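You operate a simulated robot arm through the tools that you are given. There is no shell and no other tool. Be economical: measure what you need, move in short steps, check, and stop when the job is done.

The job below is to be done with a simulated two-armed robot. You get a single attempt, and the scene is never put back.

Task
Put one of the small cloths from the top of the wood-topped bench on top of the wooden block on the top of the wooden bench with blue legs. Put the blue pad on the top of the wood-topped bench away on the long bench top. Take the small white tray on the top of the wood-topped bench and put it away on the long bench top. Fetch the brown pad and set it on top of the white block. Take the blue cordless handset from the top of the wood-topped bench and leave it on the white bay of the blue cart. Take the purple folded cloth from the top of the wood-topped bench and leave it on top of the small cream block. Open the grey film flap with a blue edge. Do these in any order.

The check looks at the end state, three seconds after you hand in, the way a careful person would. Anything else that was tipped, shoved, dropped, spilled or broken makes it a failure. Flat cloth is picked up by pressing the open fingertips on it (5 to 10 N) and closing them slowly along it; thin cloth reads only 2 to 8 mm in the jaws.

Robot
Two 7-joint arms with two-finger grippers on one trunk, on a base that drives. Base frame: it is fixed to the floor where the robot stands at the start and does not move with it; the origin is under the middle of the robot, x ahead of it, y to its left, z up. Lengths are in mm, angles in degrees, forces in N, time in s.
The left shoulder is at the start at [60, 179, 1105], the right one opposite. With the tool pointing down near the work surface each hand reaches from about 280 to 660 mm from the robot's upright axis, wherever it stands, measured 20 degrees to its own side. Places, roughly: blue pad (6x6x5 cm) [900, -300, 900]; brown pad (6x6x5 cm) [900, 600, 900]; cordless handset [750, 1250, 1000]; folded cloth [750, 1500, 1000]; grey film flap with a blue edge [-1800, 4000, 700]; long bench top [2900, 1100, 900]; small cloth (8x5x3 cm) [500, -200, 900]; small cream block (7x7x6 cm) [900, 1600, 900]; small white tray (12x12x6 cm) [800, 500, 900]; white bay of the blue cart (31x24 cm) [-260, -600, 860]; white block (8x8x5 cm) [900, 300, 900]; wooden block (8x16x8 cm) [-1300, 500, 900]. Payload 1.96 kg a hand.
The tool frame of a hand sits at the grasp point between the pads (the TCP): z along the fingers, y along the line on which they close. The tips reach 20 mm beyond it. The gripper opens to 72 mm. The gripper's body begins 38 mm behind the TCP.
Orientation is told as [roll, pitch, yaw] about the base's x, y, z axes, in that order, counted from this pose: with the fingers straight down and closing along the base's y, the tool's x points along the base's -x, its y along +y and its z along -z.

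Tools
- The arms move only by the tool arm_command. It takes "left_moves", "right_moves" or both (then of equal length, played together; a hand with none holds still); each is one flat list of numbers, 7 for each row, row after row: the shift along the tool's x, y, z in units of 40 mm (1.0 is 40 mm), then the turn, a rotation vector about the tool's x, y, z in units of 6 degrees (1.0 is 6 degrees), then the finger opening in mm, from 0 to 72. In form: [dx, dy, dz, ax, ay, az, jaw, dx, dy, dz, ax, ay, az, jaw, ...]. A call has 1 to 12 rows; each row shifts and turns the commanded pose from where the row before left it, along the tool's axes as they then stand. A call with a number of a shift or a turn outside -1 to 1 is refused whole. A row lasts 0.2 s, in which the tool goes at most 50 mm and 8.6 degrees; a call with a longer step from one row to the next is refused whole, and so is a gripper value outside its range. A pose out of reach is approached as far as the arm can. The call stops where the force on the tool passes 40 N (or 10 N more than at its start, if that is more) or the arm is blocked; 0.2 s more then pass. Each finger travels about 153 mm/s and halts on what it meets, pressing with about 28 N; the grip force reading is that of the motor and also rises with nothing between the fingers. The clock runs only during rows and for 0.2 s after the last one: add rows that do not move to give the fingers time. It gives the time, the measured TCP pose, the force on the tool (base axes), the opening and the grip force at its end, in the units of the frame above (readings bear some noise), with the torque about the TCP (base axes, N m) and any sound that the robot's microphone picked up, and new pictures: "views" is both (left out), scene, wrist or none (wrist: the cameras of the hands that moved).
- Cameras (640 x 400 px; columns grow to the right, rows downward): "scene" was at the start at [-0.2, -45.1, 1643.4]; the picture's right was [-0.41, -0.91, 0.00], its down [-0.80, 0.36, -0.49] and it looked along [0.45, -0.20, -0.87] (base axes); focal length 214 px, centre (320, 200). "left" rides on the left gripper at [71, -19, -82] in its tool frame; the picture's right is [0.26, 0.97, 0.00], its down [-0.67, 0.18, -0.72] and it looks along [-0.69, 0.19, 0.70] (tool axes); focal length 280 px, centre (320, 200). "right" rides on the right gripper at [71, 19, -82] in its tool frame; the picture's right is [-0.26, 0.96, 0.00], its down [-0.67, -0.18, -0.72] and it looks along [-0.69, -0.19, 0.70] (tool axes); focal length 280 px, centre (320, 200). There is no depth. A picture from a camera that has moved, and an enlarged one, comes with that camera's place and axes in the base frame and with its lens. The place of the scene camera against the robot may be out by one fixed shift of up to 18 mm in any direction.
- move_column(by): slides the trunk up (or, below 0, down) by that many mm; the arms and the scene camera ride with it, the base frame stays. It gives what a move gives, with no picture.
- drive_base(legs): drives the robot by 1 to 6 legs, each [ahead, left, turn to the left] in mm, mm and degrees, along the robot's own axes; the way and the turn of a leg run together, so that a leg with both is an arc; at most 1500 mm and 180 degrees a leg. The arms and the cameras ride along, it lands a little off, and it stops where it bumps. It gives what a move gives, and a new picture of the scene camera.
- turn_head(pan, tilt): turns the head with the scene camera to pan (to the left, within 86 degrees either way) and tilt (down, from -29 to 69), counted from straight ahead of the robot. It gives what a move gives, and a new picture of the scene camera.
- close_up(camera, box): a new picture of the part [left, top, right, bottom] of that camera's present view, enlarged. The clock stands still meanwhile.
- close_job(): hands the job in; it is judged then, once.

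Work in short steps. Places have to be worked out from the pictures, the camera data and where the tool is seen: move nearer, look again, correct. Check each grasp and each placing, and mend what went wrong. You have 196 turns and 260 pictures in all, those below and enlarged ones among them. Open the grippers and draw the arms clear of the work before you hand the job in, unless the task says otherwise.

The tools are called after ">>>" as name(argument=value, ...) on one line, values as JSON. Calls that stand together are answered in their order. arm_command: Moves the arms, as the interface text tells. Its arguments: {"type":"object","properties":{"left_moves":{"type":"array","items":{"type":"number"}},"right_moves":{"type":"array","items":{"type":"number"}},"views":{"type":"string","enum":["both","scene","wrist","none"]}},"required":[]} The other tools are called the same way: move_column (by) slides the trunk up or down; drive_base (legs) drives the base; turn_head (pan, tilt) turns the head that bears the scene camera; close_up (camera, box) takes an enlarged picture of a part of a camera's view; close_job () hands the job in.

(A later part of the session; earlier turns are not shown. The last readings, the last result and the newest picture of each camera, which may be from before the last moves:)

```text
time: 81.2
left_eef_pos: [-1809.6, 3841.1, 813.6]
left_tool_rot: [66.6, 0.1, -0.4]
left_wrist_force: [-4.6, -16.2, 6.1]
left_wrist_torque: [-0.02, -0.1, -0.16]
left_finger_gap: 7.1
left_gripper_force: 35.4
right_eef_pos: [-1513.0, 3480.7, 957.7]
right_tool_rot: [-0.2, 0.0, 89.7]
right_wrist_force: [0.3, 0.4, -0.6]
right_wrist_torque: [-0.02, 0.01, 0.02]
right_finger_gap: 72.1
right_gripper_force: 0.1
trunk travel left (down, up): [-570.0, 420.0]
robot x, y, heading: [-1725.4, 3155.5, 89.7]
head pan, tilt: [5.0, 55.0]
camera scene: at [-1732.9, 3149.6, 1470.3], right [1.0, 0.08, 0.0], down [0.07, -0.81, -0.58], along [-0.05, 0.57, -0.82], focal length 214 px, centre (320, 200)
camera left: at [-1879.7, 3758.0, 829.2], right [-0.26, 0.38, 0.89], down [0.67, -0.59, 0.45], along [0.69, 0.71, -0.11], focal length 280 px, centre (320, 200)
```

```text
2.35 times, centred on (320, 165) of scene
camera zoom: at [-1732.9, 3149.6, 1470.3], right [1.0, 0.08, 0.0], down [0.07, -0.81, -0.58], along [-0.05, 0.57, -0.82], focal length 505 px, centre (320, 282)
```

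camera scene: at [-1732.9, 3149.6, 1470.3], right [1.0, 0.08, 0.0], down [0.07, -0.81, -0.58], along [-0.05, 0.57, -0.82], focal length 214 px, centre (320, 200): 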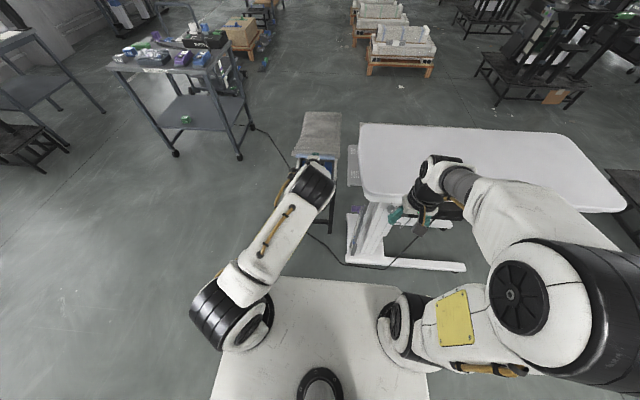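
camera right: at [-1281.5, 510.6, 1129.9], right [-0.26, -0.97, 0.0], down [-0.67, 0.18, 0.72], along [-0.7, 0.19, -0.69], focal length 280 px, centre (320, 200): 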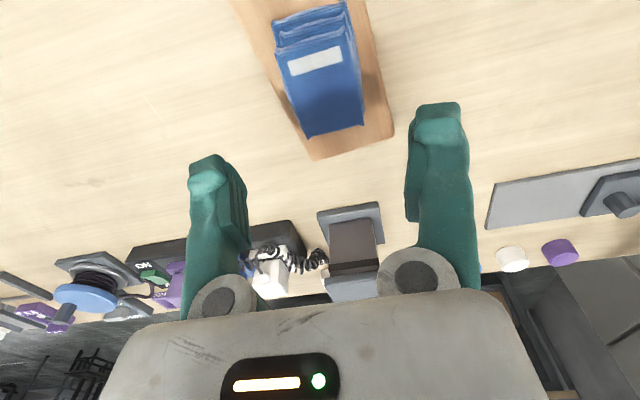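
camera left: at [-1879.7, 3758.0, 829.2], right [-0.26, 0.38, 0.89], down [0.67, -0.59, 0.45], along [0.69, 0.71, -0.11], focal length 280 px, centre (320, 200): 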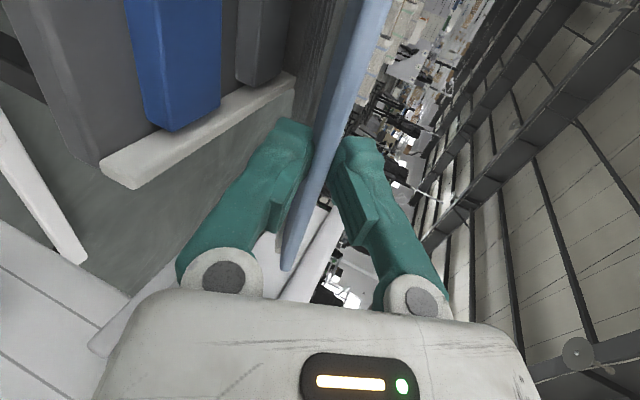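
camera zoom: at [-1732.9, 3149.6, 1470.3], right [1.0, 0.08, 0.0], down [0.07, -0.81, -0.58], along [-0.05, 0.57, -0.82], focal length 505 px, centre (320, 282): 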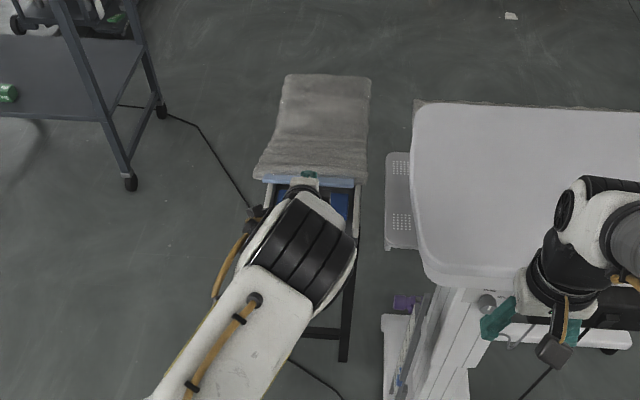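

Force flipped sign, so the true radius is larger. I go up with less forward motion.

>>> arm_command(left_moves=[0, 0.9, -0.3, 0.3, 0, 0, 0, 0, 0.95, -0.24, 0.3, 0, 0, 0], views="both")

>>> close_up(camera="scene", box=[240, 80, 400, 250])

```text
time: 81.8
left_eef_pos: [-1806.1, 3853.2, 889.4]
left_tool_rot: [63.0, -0.1, -0.5]
left_wrist_force: [0.4, 0.1, 0.4]
left_wrist_torque: [-0.02, -0.01, 0.0]
left_finger_gap: 0.0
left_gripper_force: 29.6
right_eef_pos: [-1510.8, 3482.1, 956.2]
right_tool_rot: [0.0, 0.0, 89.7]
right_wrist_force: [0.0, 0.0, -0.8]
right_wrist_torque: [0.01, -0.04, 0.01]
right_finger_gap: 72.0
right_gripper_force: 0.2
trunk travel left (down, up): [-570.0, 420.0]
robot x, y, heading: [-1729.0, 3158.5, 89.7]
head pan, tilt: [5.0, 55.0]
camera scene: at [-1732.0, 3152.1, 1470.3], right [1.0, 0.08, 0.0], down [0.07, -0.82, -0.57], along [-0.05, 0.57, -0.82], focal length 214 px, centre (320, 200)
camera left: at [-1877.5, 3771.5, 910.7], right [-0.26, 0.44, 0.86], down [0.67, -0.56, 0.49], along [0.7, 0.7, -0.15], focal length 280 px, centre (320, 200)
```

scene: 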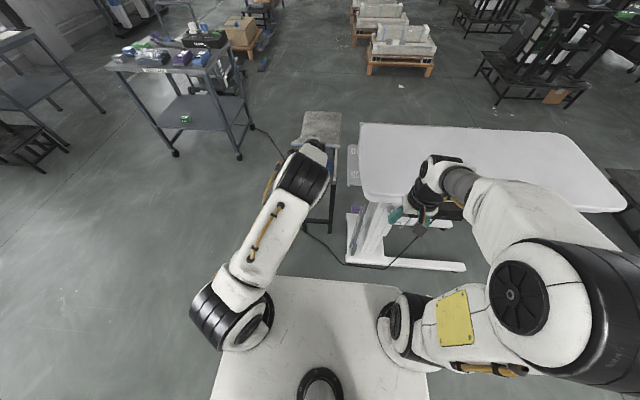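
left: 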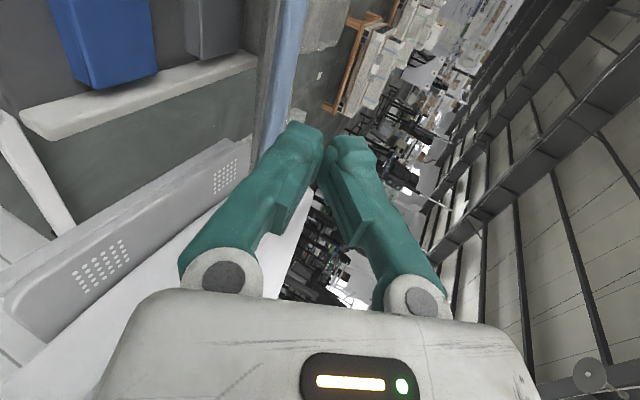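

```text
2.35 times, centred on (320, 165) of scene
camera zoom: at [-1732.0, 3152.1, 1470.3], right [1.0, 0.08, 0.0], down [0.07, -0.82, -0.57], along [-0.05, 0.57, -0.82], focal length 505 px, centre (320, 282)
```

zoom: 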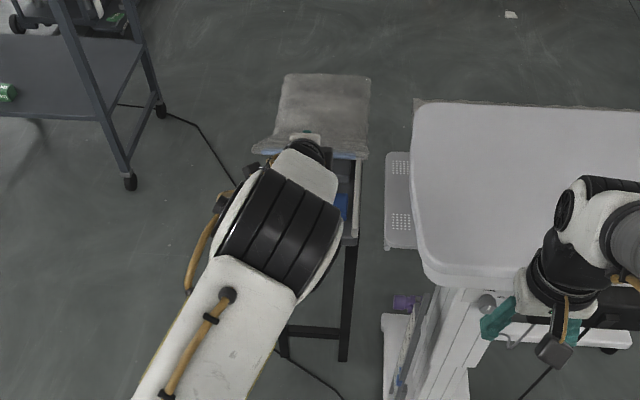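

It slipped out of the jaws. I look whether the flap stays up.

>>> arm_command(left_moves=[0, 0, 0, 0, 0, 0, 0, 0, 0, 0, 0, 0, 0, 0], views="wrist")

```text
time: 82.5
left_eef_pos: [-1806.9, 3856.3, 887.9]
left_tool_rot: [63.0, 0.0, -0.4]
left_wrist_force: [-0.3, 1.0, -0.6]
left_wrist_torque: [0.01, 0.03, 0.04]
left_finger_gap: 0.0
left_gripper_force: 29.5
right_eef_pos: [-1512.2, 3484.7, 956.8]
right_tool_rot: [0.0, 0.1, 89.7]
right_wrist_force: [0.0, 0.0, 0.0]
right_wrist_torque: [0.0, -0.02, -0.03]
right_finger_gap: 72.0
right_gripper_force: 0.1
trunk travel left (down, up): [-570.0, 420.0]
robot x, y, heading: [-1726.2, 3158.0, 90.1]
head pan, tilt: [5.0, 55.0]
camera left: at [-1878.3, 3773.0, 909.3], right [-0.26, 0.44, 0.86], down [0.67, -0.56, 0.49], along [0.69, 0.7, -0.15], focal length 280 px, centre (320, 200)
```

left: 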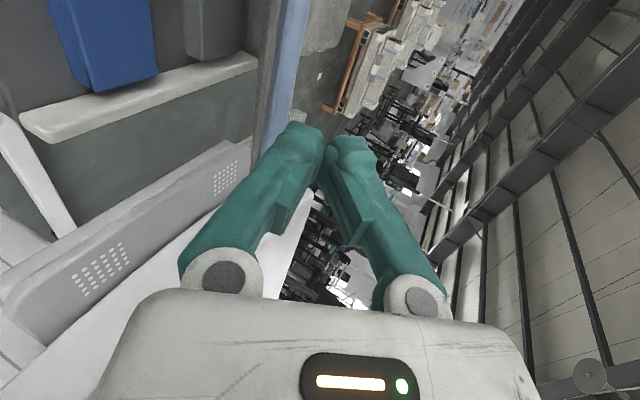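

The flap stays where it was left (~31°, hinge near y≈4110). I'll push it from underneath: withdraw the hand, drive forward, level the fingers and get below the flap.

>>> arm_command(left_moves=[0, 0, -1, 0, 0, 0, 0, 0, 0, -1, 0, 0, 0, 0, 0, 0, -1, -0.9, 0, 0, 0, 0, -1, -0.5, -0.9, 0, 0, 0, 0, -1, 0, -0.9, 0, 0, 0, 0, -1, 0, -0.9, 0, 0, 0, 0, -1, 0, -0.9, 0, 0, 0], views="both")

>>> close_up(camera="scene", box=[240, 80, 400, 250])

```text
time: 84.0
left_eef_pos: [-1809.5, 3693.9, 795.2]
left_tool_rot: [90.1, 0.0, -0.3]
left_wrist_force: [0.2, -0.2, 0.4]
left_wrist_torque: [-0.01, 0.0, 0.02]
left_finger_gap: 0.0
left_gripper_force: 29.8
right_eef_pos: [-1511.9, 3483.5, 957.0]
right_tool_rot: [0.1, 0.2, 89.7]
right_wrist_force: [0.5, -0.1, 0.6]
right_wrist_torque: [0.02, -0.01, 0.02]
right_finger_gap: 72.0
right_gripper_force: 0.1
trunk travel left (down, up): [-570.0, 420.0]
robot x, y, heading: [-1724.8, 3160.9, 89.9]
head pan, tilt: [5.0, 55.0]
camera scene: at [-1732.3, 3154.5, 1470.3], right [1.0, 0.08, 0.0], down [0.07, -0.82, -0.57], along [-0.05, 0.57, -0.82], focal length 214 px, centre (320, 200)
camera left: at [-1881.0, 3610.5, 777.3], right [-0.26, 0.0, 0.96], down [0.67, -0.72, 0.18], along [0.69, 0.69, 0.19], focal length 280 px, centre (320, 200)
```

scene: 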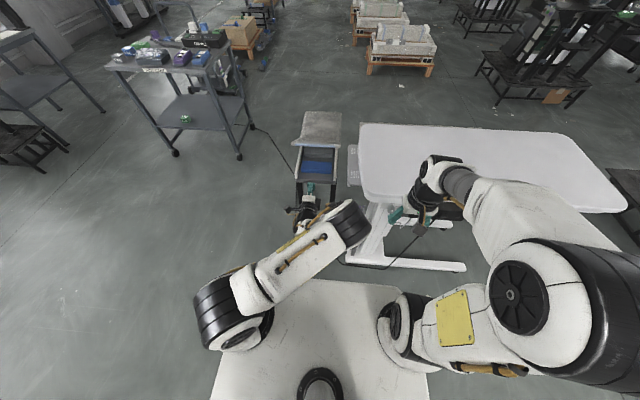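
left: 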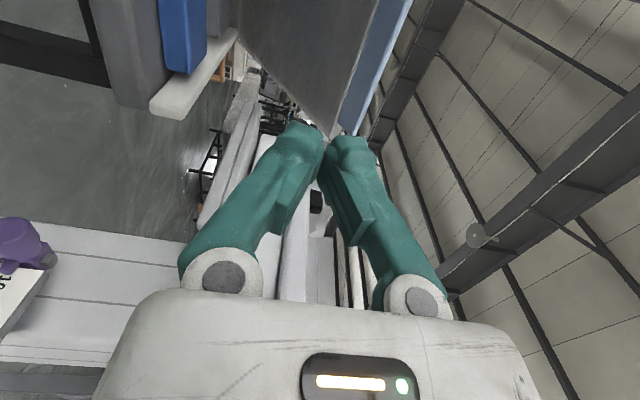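

```text
2.35 times, centred on (320, 165) of scene
camera zoom: at [-1732.3, 3154.5, 1470.3], right [1.0, 0.08, 0.0], down [0.07, -0.82, -0.57], along [-0.05, 0.57, -0.82], focal length 505 px, centre (320, 282)
```

zoom: 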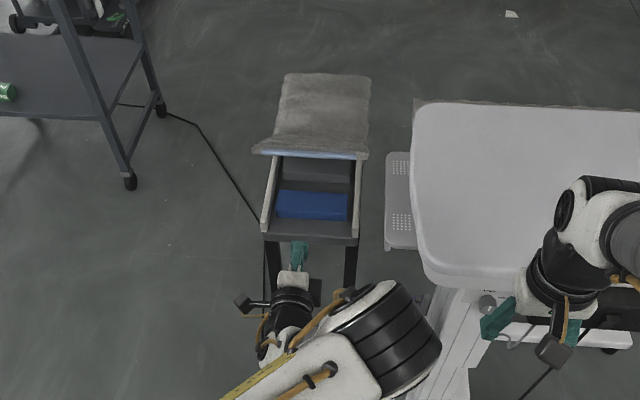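

The flap stays half-open. I lower the hand slightly and drive forward so the fingers go under it.

>>> arm_command(left_moves=[0, -0.5, 0, 0, 0, 0, 0], views="none")

>>> drive_base(legs=[[180, 0, 0]])

>>> close_up(camera="left", box=[0, 0, 640, 400])

```text
time: 84.5
left_eef_pos: [-1810.0, 3693.2, 775.3]
left_tool_rot: [90.0, 0.0, -0.2]
left_wrist_force: [0.6, 0.6, 0.5]
left_wrist_torque: [-0.01, 0.01, -0.01]
left_finger_gap: 0.0
left_gripper_force: 29.7
right_eef_pos: [-1512.6, 3483.6, 955.3]
right_tool_rot: [0.0, 0.2, 89.7]
right_wrist_force: [1.0, -0.1, 0.1]
right_wrist_torque: [-0.02, 0.0, 0.01]
right_finger_gap: 72.1
right_gripper_force: 0.0
trunk travel left (down, up): [-570.0, 420.0]
robot x, y, heading: [-1725.8, 3160.2, 89.6]
head pan, tilt: [5.0, 55.0]
```

```text
time: 86.0
left_eef_pos: [-1810.7, 3873.1, 775.1]
left_tool_rot: [89.9, 0.0, -0.3]
left_wrist_force: [-0.6, 0.2, -0.7]
left_wrist_torque: [0.0, 0.01, 0.01]
left_finger_gap: 0.1
left_gripper_force: 29.2
right_eef_pos: [-1512.4, 3664.1, 956.5]
right_tool_rot: [-0.1, 0.2, 89.6]
right_wrist_force: [0.2, -0.9, -0.8]
right_wrist_torque: [-0.01, -0.02, 0.0]
right_finger_gap: 71.7
right_gripper_force: 0.0
trunk travel left (down, up): [-570.0, 420.0]
robot x, y, heading: [-1723.6, 3338.7, 89.7]
head pan, tilt: [5.0, 55.0]
camera scene: at [-1731.2, 3334.5, 1470.2], right [1.0, 0.08, 0.0], down [0.07, -0.82, -0.57], along [-0.05, 0.57, -0.82], focal length 214 px, centre (320, 200)
```

scene: 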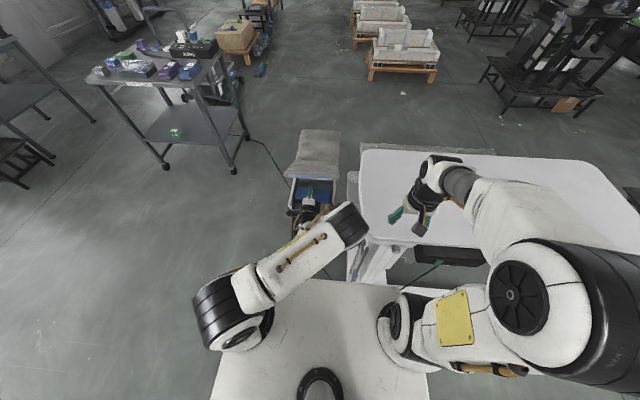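

```text
1.00 times, centred on (320, 200) of left (not enlarged: the box is as wide or as high as the picture)
camera zoom: at [-1880.1, 3790.0, 757.3], right [-0.26, 0.0, 0.96], down [0.67, -0.72, 0.18], along [0.69, 0.7, 0.19], focal length 280 px, centre (320, 200)
```

zoom: 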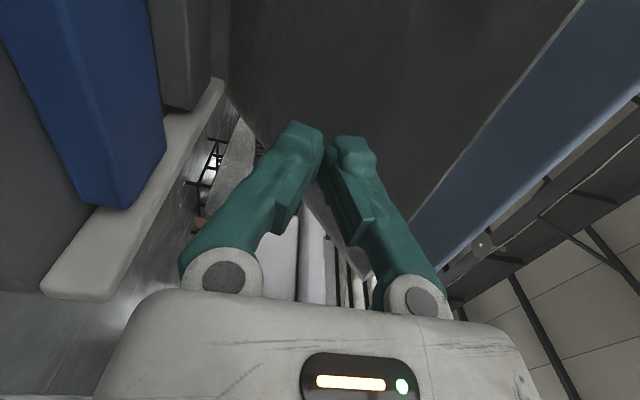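

Fingers are below the panel. I push it up and back along an arc.

>>> arm_command(left_moves=[0, 0.9, 0.5, 0, 0, 0, 0, 0, 0.93, 0.55, 0, 0, 0, 0, 0, 0.65, 0.75, 0, 0, 0, 0, 0, 0.65, 0.75, 0, 0, 0, 0], views="both")

```text
time: 87.0
left_eef_pos: [-1809.6, 3974.0, 901.8]
left_tool_rot: [90.0, 0.1, -0.3]
left_wrist_force: [-0.3, 1.0, 0.1]
left_wrist_torque: [-0.02, -0.01, 0.0]
left_finger_gap: 0.0
left_gripper_force: 29.5
right_eef_pos: [-1512.6, 3663.0, 956.0]
right_tool_rot: [0.0, 0.1, 89.6]
right_wrist_force: [0.0, -0.7, 0.2]
right_wrist_torque: [0.01, 0.01, -0.01]
right_finger_gap: 72.0
right_gripper_force: 0.1
trunk travel left (down, up): [-570.0, 420.0]
robot x, y, heading: [-1723.0, 3338.9, 89.8]
head pan, tilt: [5.0, 55.0]
camera scene: at [-1731.4, 3333.1, 1470.2], right [1.0, 0.08, 0.0], down [0.07, -0.82, -0.57], along [-0.05, 0.57, -0.82], focal length 214 px, centre (320, 200)
camera left: at [-1880.3, 3890.7, 883.7], right [-0.26, 0.0, 0.97], down [0.67, -0.72, 0.18], along [0.69, 0.7, 0.19], focal length 280 px, centre (320, 200)
```

scene: 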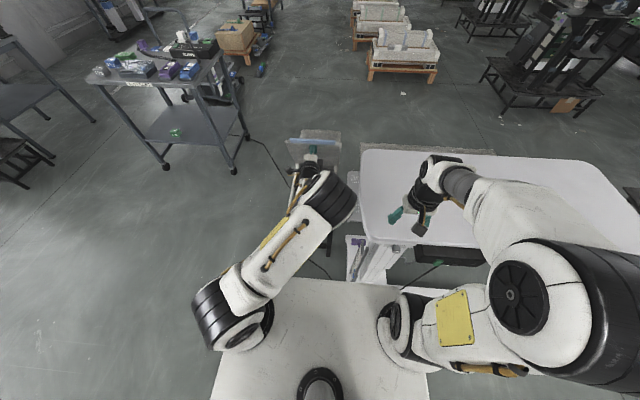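
left: 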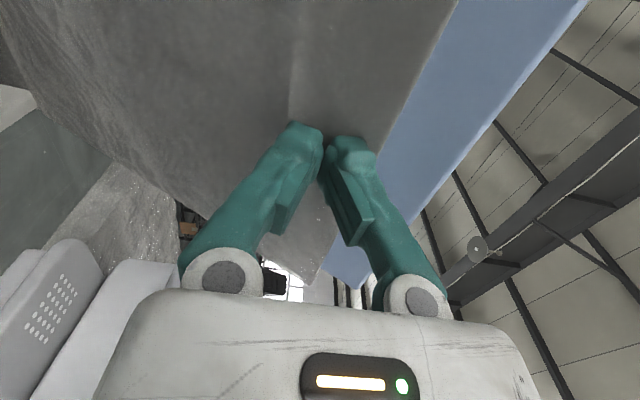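

The flap is around 60° now. I keep pushing forward.

>>> arm_command(left_moves=[0, 0.4, 0.9, 0, 0, 0, 0, 0, 0.3, 0.95, 0, 0, 0, 0, 0, 0.1, 1, 0, 0, 0, 0], views="both")

```text
time: 87.8
left_eef_pos: [-1809.4, 4089.4, 931.1]
left_tool_rot: [89.9, 0.1, -0.4]
left_wrist_force: [1.0, 0.3, -0.6]
left_wrist_torque: [0.01, -0.01, -0.01]
left_finger_gap: 0.1
left_gripper_force: 29.8
right_eef_pos: [-1512.3, 3662.8, 955.7]
right_tool_rot: [0.0, 0.2, 89.8]
right_wrist_force: [-0.2, 0.7, 0.3]
right_wrist_torque: [-0.02, -0.01, 0.02]
right_finger_gap: 71.9
right_gripper_force: 0.0
trunk travel left (down, up): [-570.0, 420.0]
robot x, y, heading: [-1725.6, 3340.1, 89.7]
head pan, tilt: [5.0, 55.0]
camera scene: at [-1731.7, 3334.3, 1470.2], right [1.0, 0.08, 0.0], down [0.07, -0.82, -0.57], along [-0.05, 0.57, -0.82], focal length 214 px, centre (320, 200)
camera left: at [-1880.2, 4006.2, 913.9], right [-0.26, 0.0, 0.96], down [0.67, -0.72, 0.18], along [0.69, 0.7, 0.19], focal length 280 px, centre (320, 200)
```

scene: 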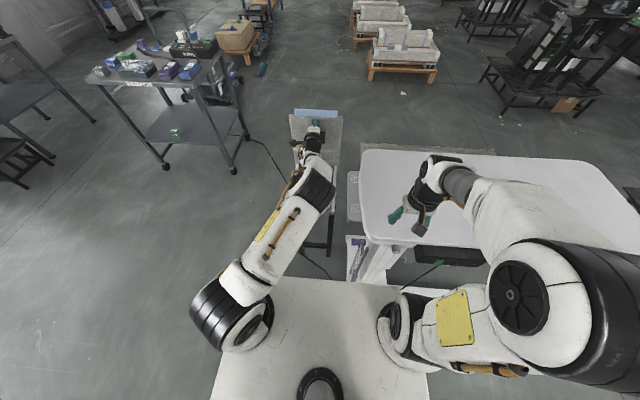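
left: 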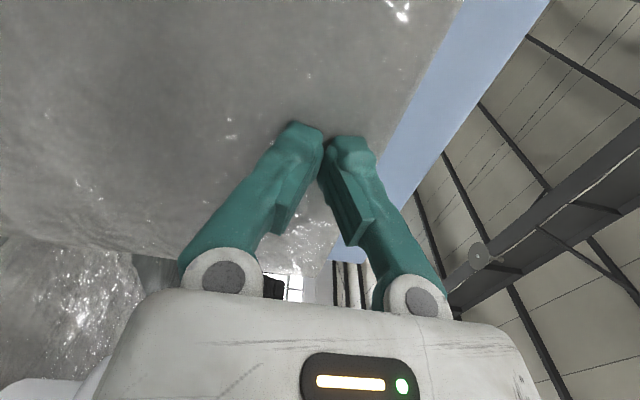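

About vertical. I push further over.

>>> arm_command(left_moves=[0, 0, 1, 0, 0, 0, 0, 0, -0.1, 1, 0, 0, 0, 0, 0, -0.2, 0.9, 0, 0, 0, 0], views="both")

```text
time: 88.5
left_eef_pos: [-1807.8, 4157.2, 930.0]
left_tool_rot: [89.9, 0.0, -0.3]
left_wrist_force: [0.4, 0.3, 0.0]
left_wrist_torque: [0.03, -0.01, -0.01]
left_finger_gap: 0.0
left_gripper_force: 29.4
left hand out of reach, approached as far as the arm can: row 2, 3
right_eef_pos: [-1510.9, 3662.4, 957.2]
right_tool_rot: [0.0, 0.2, 89.8]
right_wrist_force: [-0.8, 0.8, 0.3]
right_wrist_torque: [-0.02, 0.02, 0.01]
right_finger_gap: 72.1
right_gripper_force: 0.0
trunk travel left (down, up): [-570.0, 420.0]
robot x, y, heading: [-1725.7, 3338.3, 89.6]
head pan, tilt: [5.0, 55.0]
camera scene: at [-1730.4, 3332.5, 1470.3], right [1.0, 0.08, 0.0], down [0.07, -0.82, -0.57], along [-0.05, 0.57, -0.82], focal length 214 px, centre (320, 200)
camera left: at [-1878.7, 4074.1, 912.1], right [-0.26, 0.0, 0.97], down [0.67, -0.72, 0.18], along [0.69, 0.7, 0.19], focal length 280 px, centre (320, 200)
```

scene: 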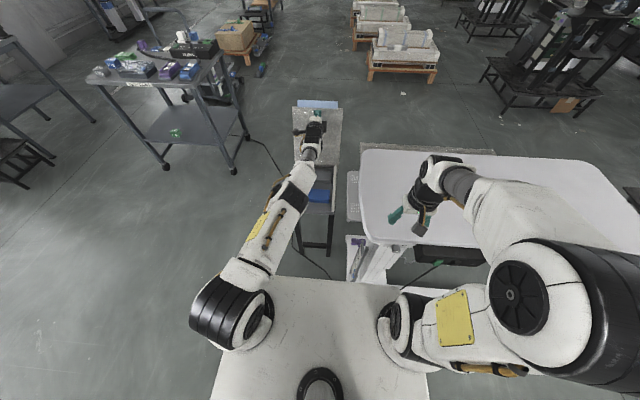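
left: 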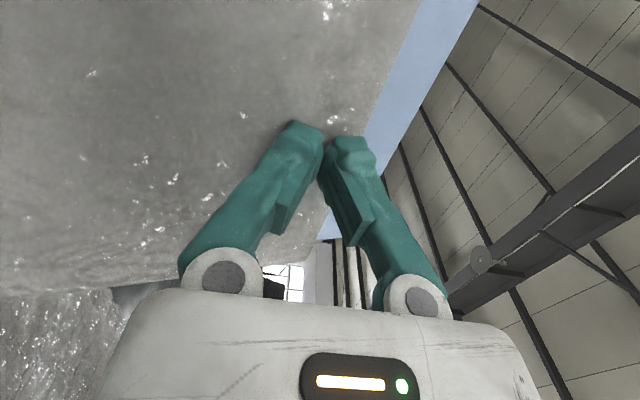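

Past vertical. I drive forward ~90 mm to push it further over.

>>> drive_base(legs=[[90, 0, 0]])

>>> arm_command(left_moves=[0, -0.5, 0, 0, 0, 0, 0, 0, -0.6, 0.3, 0, 0, 0, 0, 0, -0.6, 0.3, 0, 0, 0, 0], views="both")

```text
time: 89.5
left_eef_pos: [-1809.8, 4175.2, 957.6]
left_tool_rot: [92.7, -0.3, -0.6]
left_wrist_force: [1.0, -33.4, 19.6]
left_wrist_torque: [-0.16, -0.03, 0.04]
left_finger_gap: 0.2
left_gripper_force: 29.9
right_eef_pos: [-1515.6, 3683.1, 962.8]
right_tool_rot: [-0.1, -1.0, 90.2]
right_wrist_force: [-0.3, -2.5, 1.5]
right_wrist_torque: [0.2, 0.01, -0.01]
right_finger_gap: 71.5
right_gripper_force: 0.1
trunk travel left (down, up): [-570.0, 420.0]
robot x, y, heading: [-1726.2, 3376.2, 90.4]
head pan, tilt: [5.0, 55.0]
stopped in leg 1: the force on the tool passed its limit at 560 N (the readings are from after the stop); the commanded pose is now the measured one
camera scene: at [-1733.9, 3340.7, 1469.8], right [1.0, 0.09, 0.0], down [0.08, -0.8, -0.59], along [-0.05, 0.59, -0.81], focal length 214 px, centre (320, 200)
```

scene: 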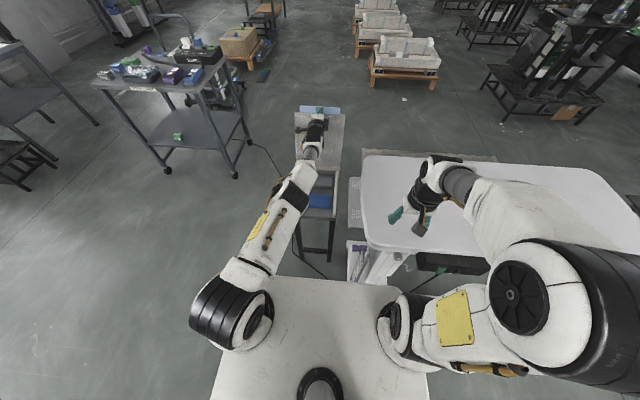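

```text
time: 89.8
left_eef_pos: [-1809.7, 4174.7, 959.4]
left_tool_rot: [94.1, -0.2, -0.4]
left_wrist_force: [5.8, -19.3, 13.2]
left_wrist_torque: [-0.11, -0.08, -0.16]
left_finger_gap: 0.0
left_gripper_force: 29.5
right_eef_pos: [-1517.4, 3682.1, 962.8]
right_tool_rot: [-0.1, -0.9, 90.2]
right_wrist_force: [-1.5, -1.5, 0.4]
right_wrist_torque: [0.13, -0.1, 0.03]
right_finger_gap: 72.0
right_gripper_force: 0.0
trunk travel left (down, up): [-570.0, 420.0]
robot x, y, heading: [-1724.7, 3376.8, 90.3]
head pan, tilt: [5.0, 55.0]
stopped in row 1 (left hand): the force on the tool passed its limit at 369 N (the readings are from after the stop); the commanded pose is now the measured one
camera scene: at [-1733.9, 3340.4, 1469.9], right [1.0, 0.09, 0.0], down [0.08, -0.8, -0.59], along [-0.05, 0.59, -0.81], focal length 214 px, centre (320, 200)
camera left: at [-1880.9, 4093.2, 934.3], right [-0.27, -0.07, 0.96], down [0.67, -0.73, 0.13], along [0.69, 0.68, 0.24], focal length 280 px, centre (320, 200)
```

scene: 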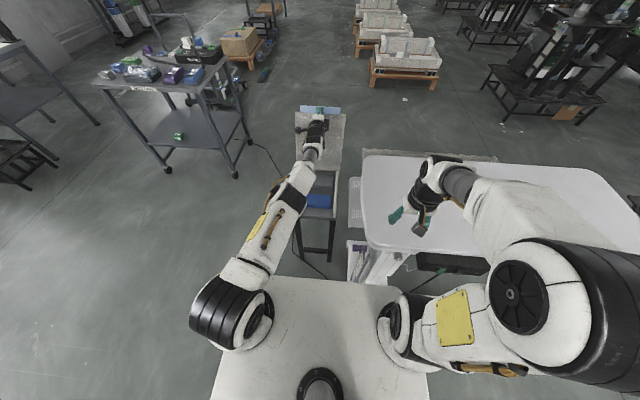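
left: 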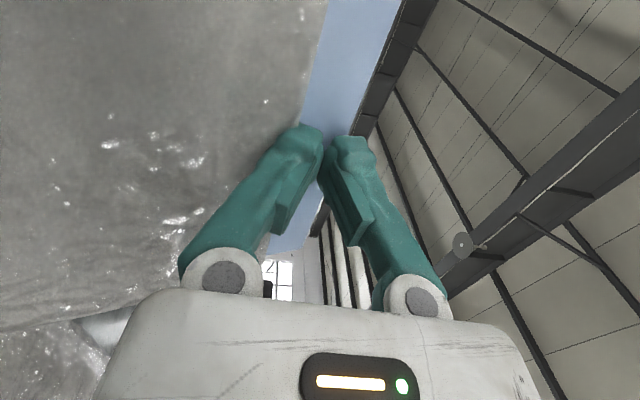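

The flap hit its hinge stop (~110°) – fully open. I back the hand off now.

>>> arm_command(left_moves=[0, 0, -0.5, 0, 0, 0, 0, 0, 0, -1, 0, 0, 0, 0, 0, 0, -1, 0, 0, 0, 0], views="both")

```text
time: 90.1
left_eef_pos: [-1810.1, 4178.5, 958.5]
left_tool_rot: [94.6, -0.2, -0.5]
left_wrist_force: [-5.1, -90.6, 20.1]
left_wrist_torque: [-0.77, 0.16, 0.11]
left_finger_gap: 0.0
left_gripper_force: 30.0
right_eef_pos: [-1518.2, 3686.5, 959.9]
right_tool_rot: [-0.1, -0.3, 90.2]
right_wrist_force: [0.5, 0.8, -0.3]
right_wrist_torque: [-0.07, 0.0, 0.01]
right_finger_gap: 72.0
right_gripper_force: 0.0
trunk travel left (down, up): [-570.0, 420.0]
robot x, y, heading: [-1723.0, 3369.6, 90.6]
head pan, tilt: [5.0, 55.0]
stopped in row 1 (left hand): the force on the tool passed its limit at 72 N (the readings are from after the stop); the commanded pose is now the measured one
camera scene: at [-1733.5, 3348.3, 1470.0], right [1.0, 0.09, 0.0], down [0.08, -0.81, -0.58], along [-0.05, 0.58, -0.81], focal length 214 px, centre (320, 200)
camera left: at [-1880.8, 4096.8, 932.8], right [-0.27, -0.08, 0.96], down [0.67, -0.73, 0.13], along [0.69, 0.68, 0.25], focal length 280 px, centre (320, 200)
```

scene: 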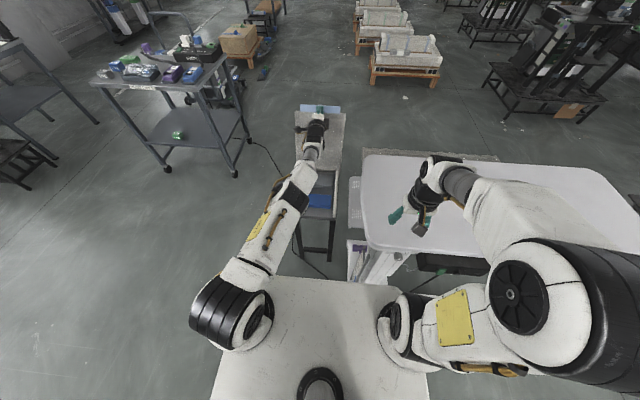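
left: 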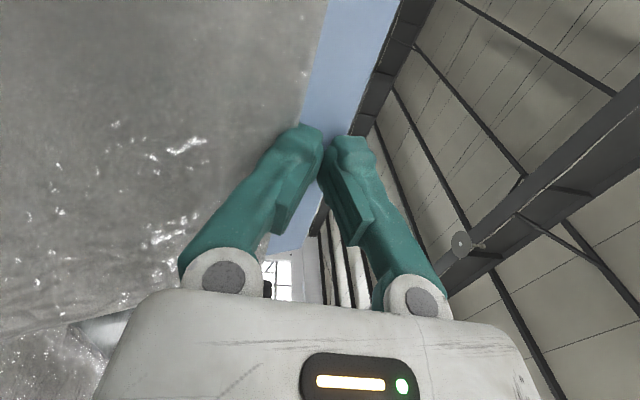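

Force is still high; I drive the base back a little to release it.

>>> drive_base(legs=[[-60, 0, 0]])

```text
time: 91.1
left_eef_pos: [-1810.0, 4128.6, 946.6]
left_tool_rot: [93.6, -0.2, -0.5]
left_wrist_force: [0.3, -1.0, 0.5]
left_wrist_torque: [-0.02, -0.01, 0.03]
left_finger_gap: 0.0
left_gripper_force: 29.5
right_eef_pos: [-1515.1, 3638.0, 956.0]
right_tool_rot: [-0.1, 0.0, 90.2]
right_wrist_force: [0.5, -0.4, -0.2]
right_wrist_torque: [0.03, -0.01, -0.04]
right_finger_gap: 72.2
right_gripper_force: 0.0
trunk travel left (down, up): [-570.0, 420.0]
robot x, y, heading: [-1724.7, 3310.8, 90.2]
head pan, tilt: [5.0, 55.0]
camera scene: at [-1732.5, 3304.4, 1470.2], right [1.0, 0.09, 0.0], down [0.08, -0.81, -0.57], along [-0.05, 0.57, -0.82], focal length 214 px, centre (320, 200)
```

scene: 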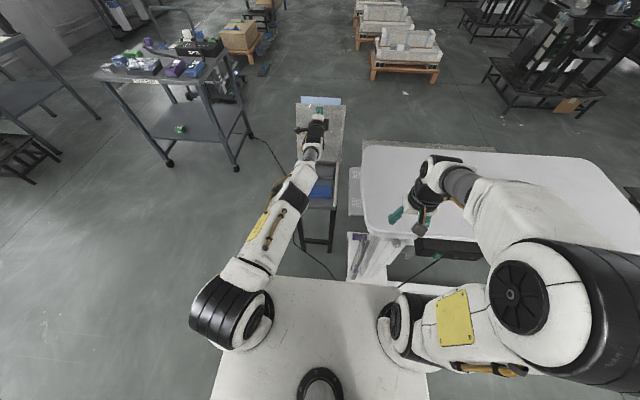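

Released. I drive straight back and inspect the flap.

>>> drive_base(legs=[[-550, 0, 0]])

>>> turn_head(pan=0, tilt=40)

>>> close_up(camera="scene", box=[220, 120, 400, 240])

```text
time: 94.2
left_eef_pos: [-1807.0, 3577.1, 944.9]
left_tool_rot: [93.6, -0.2, -0.3]
left_wrist_force: [0.3, -0.9, -0.3]
left_wrist_torque: [-0.03, 0.02, -0.03]
left_finger_gap: 0.3
left_gripper_force: 29.9
right_eef_pos: [-1513.0, 3086.7, 957.3]
right_tool_rot: [-0.1, 0.2, 90.3]
right_wrist_force: [0.4, 0.2, 0.4]
right_wrist_torque: [-0.03, 0.02, 0.02]
right_finger_gap: 71.9
right_gripper_force: 0.1
trunk travel left (down, up): [-570.0, 420.0]
robot x, y, heading: [-1721.9, 2765.6, 90.5]
head pan, tilt: [5.0, 55.0]
camera scene: at [-1728.6, 2753.6, 1470.2], right [1.0, 0.1, 0.0], down [0.08, -0.82, -0.57], along [-0.05, 0.57, -0.82], focal length 214 px, centre (320, 200)
```

scene: 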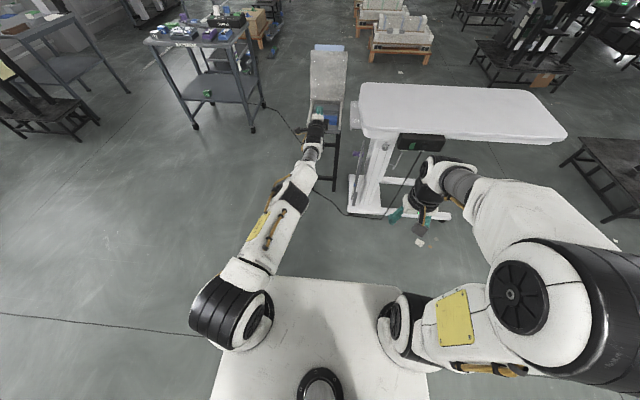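

```text
time: 95.0
left_eef_pos: [-1807.3, 3576.8, 945.1]
left_tool_rot: [93.4, -0.3, -0.4]
left_wrist_force: [0.9, -1.0, 0.3]
left_wrist_torque: [0.0, -0.02, 0.03]
left_finger_gap: 0.0
left_gripper_force: 29.4
right_eef_pos: [-1511.9, 3088.3, 956.5]
right_tool_rot: [-0.1, 0.2, 90.3]
right_wrist_force: [0.5, -0.5, 0.1]
right_wrist_torque: [0.02, 0.0, 0.02]
right_finger_gap: 71.9
right_gripper_force: 0.1
trunk travel left (down, up): [-570.0, 420.0]
robot x, y, heading: [-1723.8, 2762.0, 90.6]
head pan, tilt: [0.0, 40.0]
camera scene: at [-1722.5, 2767.6, 1490.9], right [1.0, 0.01, 0.0], down [0.01, -0.64, -0.77], along [-0.01, 0.77, -0.64], focal length 214 px, centre (320, 200)
```

scene: 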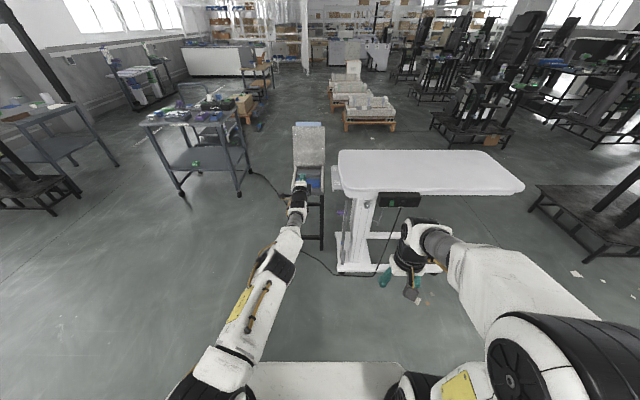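

```text
3.33 times, centred on (310, 180) of scene
camera zoom: at [-1722.5, 2767.6, 1490.9], right [1.0, 0.01, 0.0], down [0.01, -0.64, -0.77], along [-0.01, 0.77, -0.64], focal length 715 px, centre (353, 267)
```

zoom: 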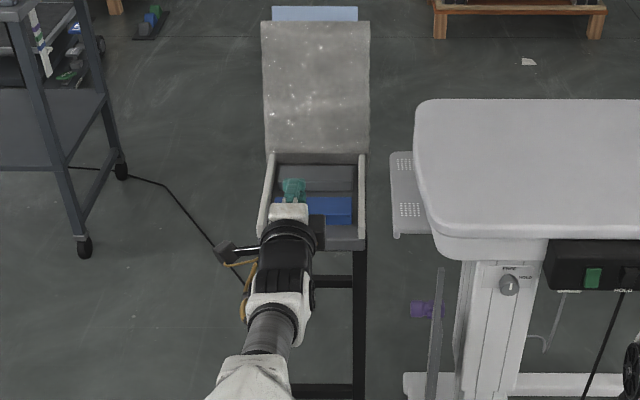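

The flap stands open past vertical with the contents undisturbed. I restore the left hand to a compact downward pose and raise the trunk.

>>> move_column(by=180)

>>> arm_command(left_moves=[0, 0, -1, 0, 0, -1, 20, 0, 0, -1, 0, 0, -1, 20, 0, 0, -1, 0, 0, -1, 20, 0, 0, -1, 0, 0, -1, 20, 0, 0, -1, 0, 0, -1, 20, 0, 0, -1, 0, 0, -1, 20, 0, 0, -1, 0, 0, -1, 20, 0, 0, -1, 0, 0, -1, 20, 0, 0, 0, 0, 0, -1, 20, 0, 0, 0, 0, 0, -1, 20, 0, 0, 0, 0, 0, -1, 20, 0, 0, 0, 0, 0, -1, 20], views="none")

>>> arm_command(left_moves=[0, 0, 0, 0, 0, -1, 20, 0, 0, 0, 0, 0, -1, 20, 0, 0, 0, 0, 0, -1, 20, 0, 0, 0, 0, 1, 0, 20, 0, 0, 0, 0, 1, 0, 20, 0, 0, 0, 0, 1, 0, 20, 0, 0, 0, 0, 1, 0, 20, 0, 0, 0, 0, 1, 0, 20, 0, 0, 0, 0, 1, 0, 20, 0, 0, 0, 0, 1, 0, 20, 0, 0, 0, 0, 1, 0, 20, 0, 0, 0, 0, 1, 0, 20], views="none")

>>> arm_command(left_moves=[0, 0, 0, 0, 1, 0, 72, 0, 0, 0, 0, 1, 0, 72, 0, 0, 0, 0, 1, 0, 72, 0, 0, 0, 0, 1, 0, 72, 0, 0, 0, 0, 1, 0, 72, 0, 0, 0, 0, 1, 0, 72], views="scene")

```text
time: 97.0
left_eef_pos: [-1807.4, 3577.7, 1124.9]
left_tool_rot: [93.5, -0.1, -0.2]
left_wrist_force: [0.9, 0.3, 0.1]
left_wrist_torque: [-0.01, -0.03, -0.05]
left_finger_gap: 0.0
left_gripper_force: 29.9
right_eef_pos: [-1513.0, 3086.8, 1136.3]
right_tool_rot: [-0.2, 0.2, 90.3]
right_wrist_force: [0.3, -0.2, -0.2]
right_wrist_torque: [0.0, 0.03, 0.03]
right_finger_gap: 71.8
right_gripper_force: 0.1
trunk travel left (down, up): [-750.0, 240.0]
robot x, y, heading: [-1722.9, 2758.4, 90.5]
head pan, tilt: [0.0, 40.0]
```

```text
time: 99.6
left_eef_pos: [-1809.4, 3258.2, 1105.6]
left_tool_rot: [101.2, -72.1, -10.8]
left_wrist_force: [0.3, 0.1, -0.5]
left_wrist_torque: [0.0, -0.03, -0.03]
left_finger_gap: 20.2
left_gripper_force: 0.0
right_eef_pos: [-1512.8, 3087.4, 1135.7]
right_tool_rot: [-0.1, 0.2, 90.3]
right_wrist_force: [0.3, 0.0, 1.0]
right_wrist_torque: [-0.02, 0.0, 0.0]
right_finger_gap: 71.8
right_gripper_force: 0.0
trunk travel left (down, up): [-750.0, 240.0]
robot x, y, heading: [-1721.4, 2760.4, 90.6]
head pan, tilt: [0.0, 40.0]
```

```text
time: 102.2
left_eef_pos: [-1811.1, 3257.9, 1104.3]
left_tool_rot: [0.4, -42.3, 89.9]
left_wrist_force: [-0.3, -0.4, -0.2]
left_wrist_torque: [0.0, 0.02, 0.01]
left_finger_gap: 20.0
left_gripper_force: 0.0
left hand out of reach, approached as far as the arm can: row 12
right_eef_pos: [-1511.8, 3086.6, 1137.1]
right_tool_rot: [-0.2, 0.2, 90.3]
right_wrist_force: [0.5, 1.0, -0.5]
right_wrist_torque: [-0.01, 0.02, -0.02]
right_finger_gap: 72.1
right_gripper_force: 0.1
trunk travel left (down, up): [-750.0, 240.0]
robot x, y, heading: [-1723.7, 2761.4, 90.5]
head pan, tilt: [0.0, 40.0]
```

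```text
time: 103.6
left_eef_pos: [-1812.9, 3259.5, 1104.9]
left_tool_rot: [0.9, -9.6, 90.6]
left_wrist_force: [0.6, 0.0, 0.6]
left_wrist_torque: [-0.05, 0.02, 0.0]
left_finger_gap: 72.2
left_gripper_force: 0.0
left hand out of reach, approached as far as the arm can: row 1
right_eef_pos: [-1513.6, 3087.5, 1136.7]
right_tool_rot: [-0.1, 0.3, 90.3]
right_wrist_force: [-0.4, 0.5, 0.1]
right_wrist_torque: [0.0, 0.03, 0.03]
right_finger_gap: 71.9
right_gripper_force: 0.0
trunk travel left (down, up): [-750.0, 240.0]
robot x, y, heading: [-1724.5, 2763.1, 90.5]
head pan, tilt: [0.0, 40.0]
camera scene: at [-1722.7, 2768.3, 1670.9], right [1.0, 0.01, 0.0], down [0.01, -0.64, -0.77], along [-0.01, 0.77, -0.64], focal length 214 px, centre (320, 200)
```

scene: 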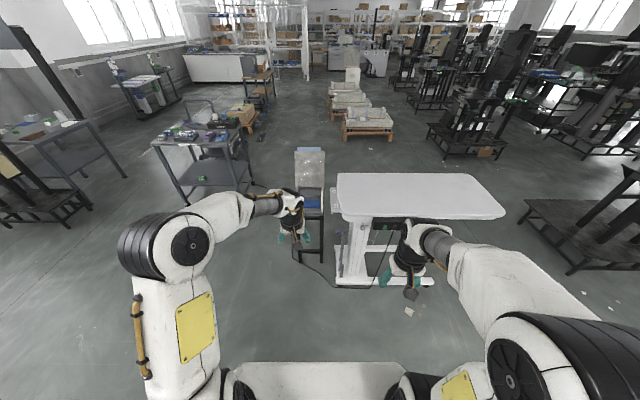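

I straighten the left hand, then turn right and drive toward the left end of the wood bench.

>>> arm_command(left_moves=[0.9, 0, 0, -0.1, 0.8, 0, 72, 0.9, 0, 0, 0, 0.8, 0, 72, 0.9, 0, -0.2, 0, 0, 0, 72], views="none")

>>> drive_base(legs=[[-200, 0, 0], [0, 0, -90], [1400, -200, 0]])

>>> turn_head(pan=-10, tilt=25)

```text
time: 104.4
left_eef_pos: [-1811.4, 3151.2, 1105.5]
left_tool_rot: [1.6, -0.2, 90.8]
left_wrist_force: [0.0, 0.4, -0.8]
left_wrist_torque: [0.05, 0.02, 0.0]
left_finger_gap: 72.1
left_gripper_force: 0.0
right_eef_pos: [-1511.1, 3085.4, 1136.9]
right_tool_rot: [0.0, 0.0, 90.3]
right_wrist_force: [-0.2, -1.5, 0.6]
right_wrist_torque: [0.04, -0.02, 0.0]
right_finger_gap: 72.1
right_gripper_force: 0.0
trunk travel left (down, up): [-750.0, 240.0]
robot x, y, heading: [-1723.6, 2761.3, 90.5]
head pan, tilt: [0.0, 40.0]
```

```text
time: 116.5
left_eef_pos: [69.2, 2456.9, 1105.8]
left_tool_rot: [1.5, -0.1, 0.6]
left_wrist_force: [0.6, -0.6, -0.2]
left_wrist_torque: [0.02, 0.02, -0.03]
left_finger_gap: 71.9
left_gripper_force: 0.2
right_eef_pos: [2.0, 2159.9, 1135.3]
right_tool_rot: [-0.1, 0.2, 0.0]
right_wrist_force: [1.2, 0.3, -0.4]
right_wrist_torque: [-0.01, 0.02, -0.01]
right_finger_gap: 72.0
right_gripper_force: 0.1
trunk travel left (down, up): [-750.0, 240.0]
robot x, y, heading: [-323.2, 2371.8, 0.3]
head pan, tilt: [0.0, 40.0]
camera scene: at [-298.6, 2352.3, 1670.9], right [0.0, -1.0, 0.0], down [-0.64, 0.0, -0.77], along [0.77, 0.0, -0.64], focal length 214 px, centre (320, 200)
```

scene: 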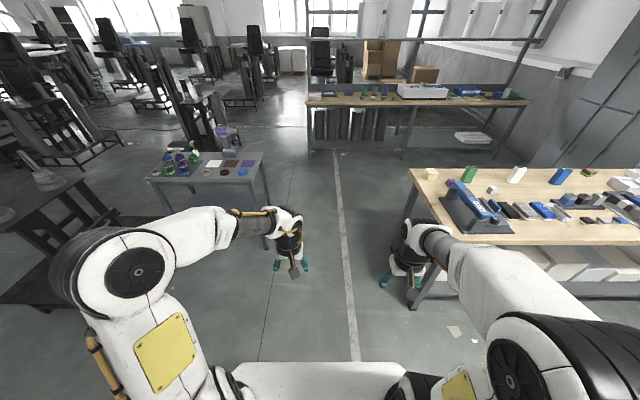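

```text
time: 117.2
left_eef_pos: [68.8, 2458.4, 1105.2]
left_tool_rot: [1.5, -0.1, 0.6]
left_wrist_force: [0.2, -1.2, 0.6]
left_wrist_torque: [0.01, 0.01, 0.0]
left_finger_gap: 72.0
left_gripper_force: 0.1
right_eef_pos: [2.9, 2159.3, 1136.3]
right_tool_rot: [-0.1, 0.2, -0.1]
right_wrist_force: [-1.0, -0.1, 0.0]
right_wrist_torque: [-0.01, 0.02, 0.05]
right_finger_gap: 72.1
right_gripper_force: 0.0
trunk travel left (down, up): [-750.0, 240.0]
robot x, y, heading: [-322.7, 2368.7, 0.2]
head pan, tilt: [-10.0, 25.0]
camera scene: at [-292.7, 2336.4, 1694.2], right [-0.17, -0.99, 0.0], down [-0.42, 0.07, -0.91], along [0.89, -0.15, -0.42], focal length 214 px, centre (320, 200)
```

scene: 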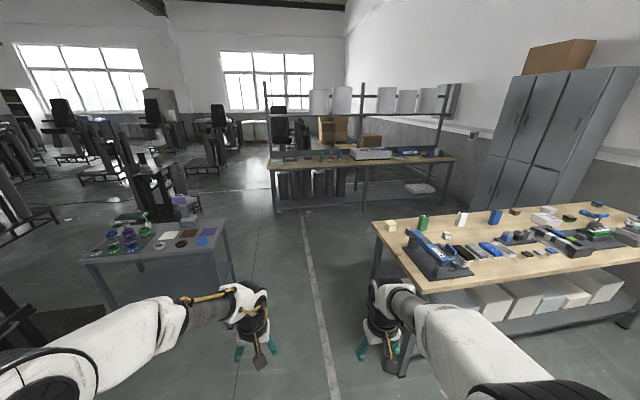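

The passage between the bench end (y≈1726) and the small table (y≥2650) is free at y≈2180. I drive through to the aisle behind the bench and turn to face it.

>>> drive_base(legs=[[1000, -190, 0], [1000, 0, 0], [0, -620, 0], [0, 0, 90], [0, 0, 90]])

>>> turn_head(pan=0, tilt=45)

```text
time: 138.1
left_eef_pos: [1297.3, 1479.2, 1104.5]
left_tool_rot: [1.6, 0.0, -179.0]
left_wrist_force: [-0.5, -0.3, -0.3]
left_wrist_torque: [-0.02, -0.02, 0.0]
left_finger_gap: 72.0
left_gripper_force: 0.2
right_eef_pos: [1362.5, 1779.1, 1135.4]
right_tool_rot: [-0.2, 0.2, -179.5]
right_wrist_force: [0.8, -0.5, -0.4]
right_wrist_torque: [0.0, -0.04, 0.0]
right_finger_gap: 72.0
right_gripper_force: 0.1
trunk travel left (down, up): [-750.0, 240.0]
robot x, y, heading: [1688.1, 1575.1, -179.4]
head pan, tilt: [-10.0, 25.0]
camera scene: at [1658.0, 1568.7, 1694.2], right [0.16, 0.99, 0.0], down [0.42, -0.07, -0.91], along [-0.89, 0.15, -0.42], focal length 214 px, centre (320, 200)
```

scene: 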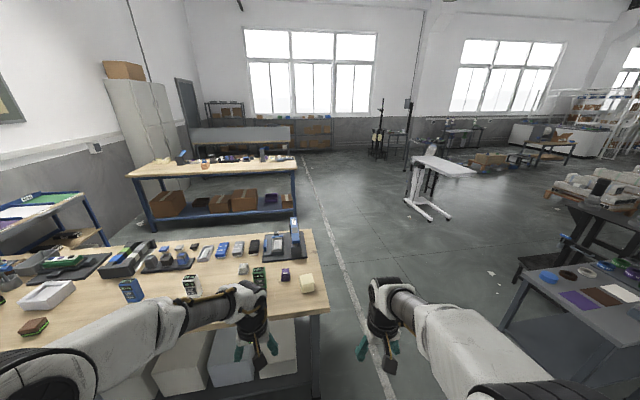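

```text
time: 138.9
left_eef_pos: [1299.7, 1478.4, 1104.5]
left_tool_rot: [1.6, -0.2, -179.0]
left_wrist_force: [0.7, 0.6, 0.5]
left_wrist_torque: [-0.01, 0.0, 0.06]
left_finger_gap: 72.1
left_gripper_force: 0.0
right_eef_pos: [1362.5, 1779.4, 1136.7]
right_tool_rot: [-0.1, 0.2, -179.5]
right_wrist_force: [-0.2, 0.4, 0.2]
right_wrist_torque: [0.01, 0.02, -0.01]
right_finger_gap: 71.9
right_gripper_force: 0.1
trunk travel left (down, up): [-750.0, 240.0]
robot x, y, heading: [1694.3, 1572.2, -179.2]
head pan, tilt: [0.0, 45.0]
camera scene: at [1667.5, 1552.8, 1663.7], right [-0.01, 1.0, 0.0], down [0.71, 0.01, -0.71], along [-0.71, -0.01, -0.71], focal length 214 px, centre (320, 200)
```

scene: 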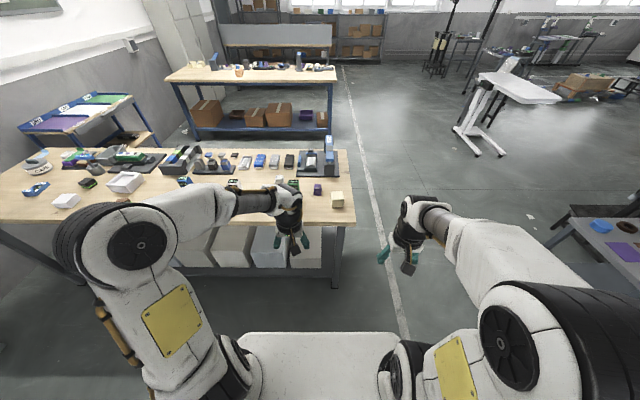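

Good view of the bench from behind. I zoom in on it.

>>> close_up(camera="scene", box=[0, 130, 200, 255])

>>> close_up(camera="scene", box=[160, 130, 360, 255])

```text
3.20 times, centred on (100, 192) of scene
camera zoom: at [1667.5, 1552.8, 1663.7], right [-0.01, 1.0, 0.0], down [0.71, 0.01, -0.71], along [-0.71, -0.01, -0.71], focal length 686 px, centre (1024, 224)
```

zoom: 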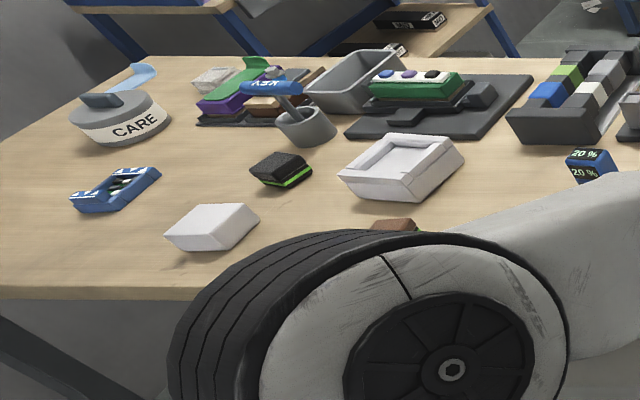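

```text
3.20 times, centred on (260, 192) of scene
camera zoom: at [1667.5, 1552.8, 1663.7], right [-0.01, 1.0, 0.0], down [0.71, 0.01, -0.71], along [-0.71, -0.01, -0.71], focal length 686 px, centre (512, 224)
```

zoom: 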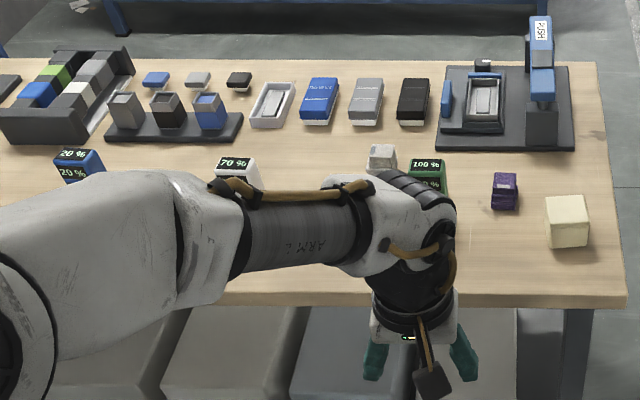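

Rough place says the handset is near [750,1250]; the standing blue "20 %" one is near [830,850] and a flat blue one near [546,1165]. I enlarge both for identity.

>>> close_up(camera="scene", box=[190, 145, 310, 190])

>>> close_up(camera="left", box=[0, 0, 640, 400])

```text
5.33 times, centred on (250, 168) of scene
camera zoom: at [1667.5, 1552.8, 1663.7], right [-0.01, 1.0, 0.0], down [0.71, 0.01, -0.71], along [-0.71, -0.01, -0.71], focal length 1144 px, centre (693, 373)
```

zoom: 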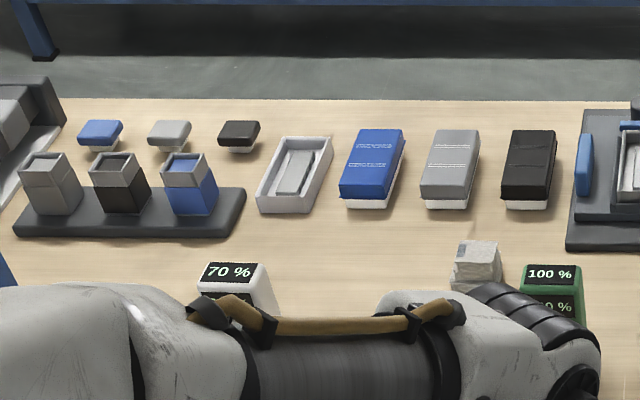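

```text
1.00 times, centred on (320, 200) of left (not enlarged: the box is as wide or as high as the picture)
camera zoom: at [1369.2, 1500.9, 1187.1], right [0.28, -0.96, 0.03], down [-0.67, -0.18, 0.72], along [-0.69, -0.22, -0.69], focal length 280 px, centre (320, 200)
```

zoom: 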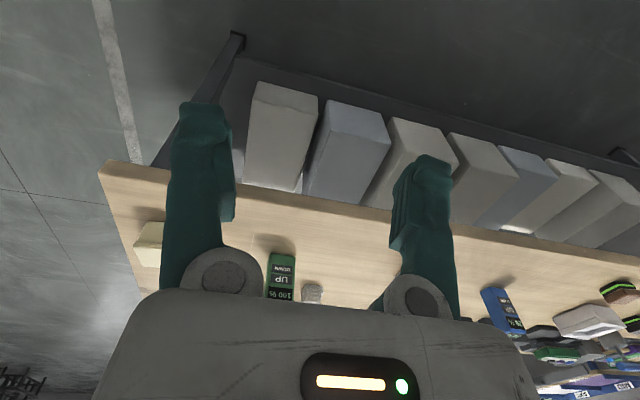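

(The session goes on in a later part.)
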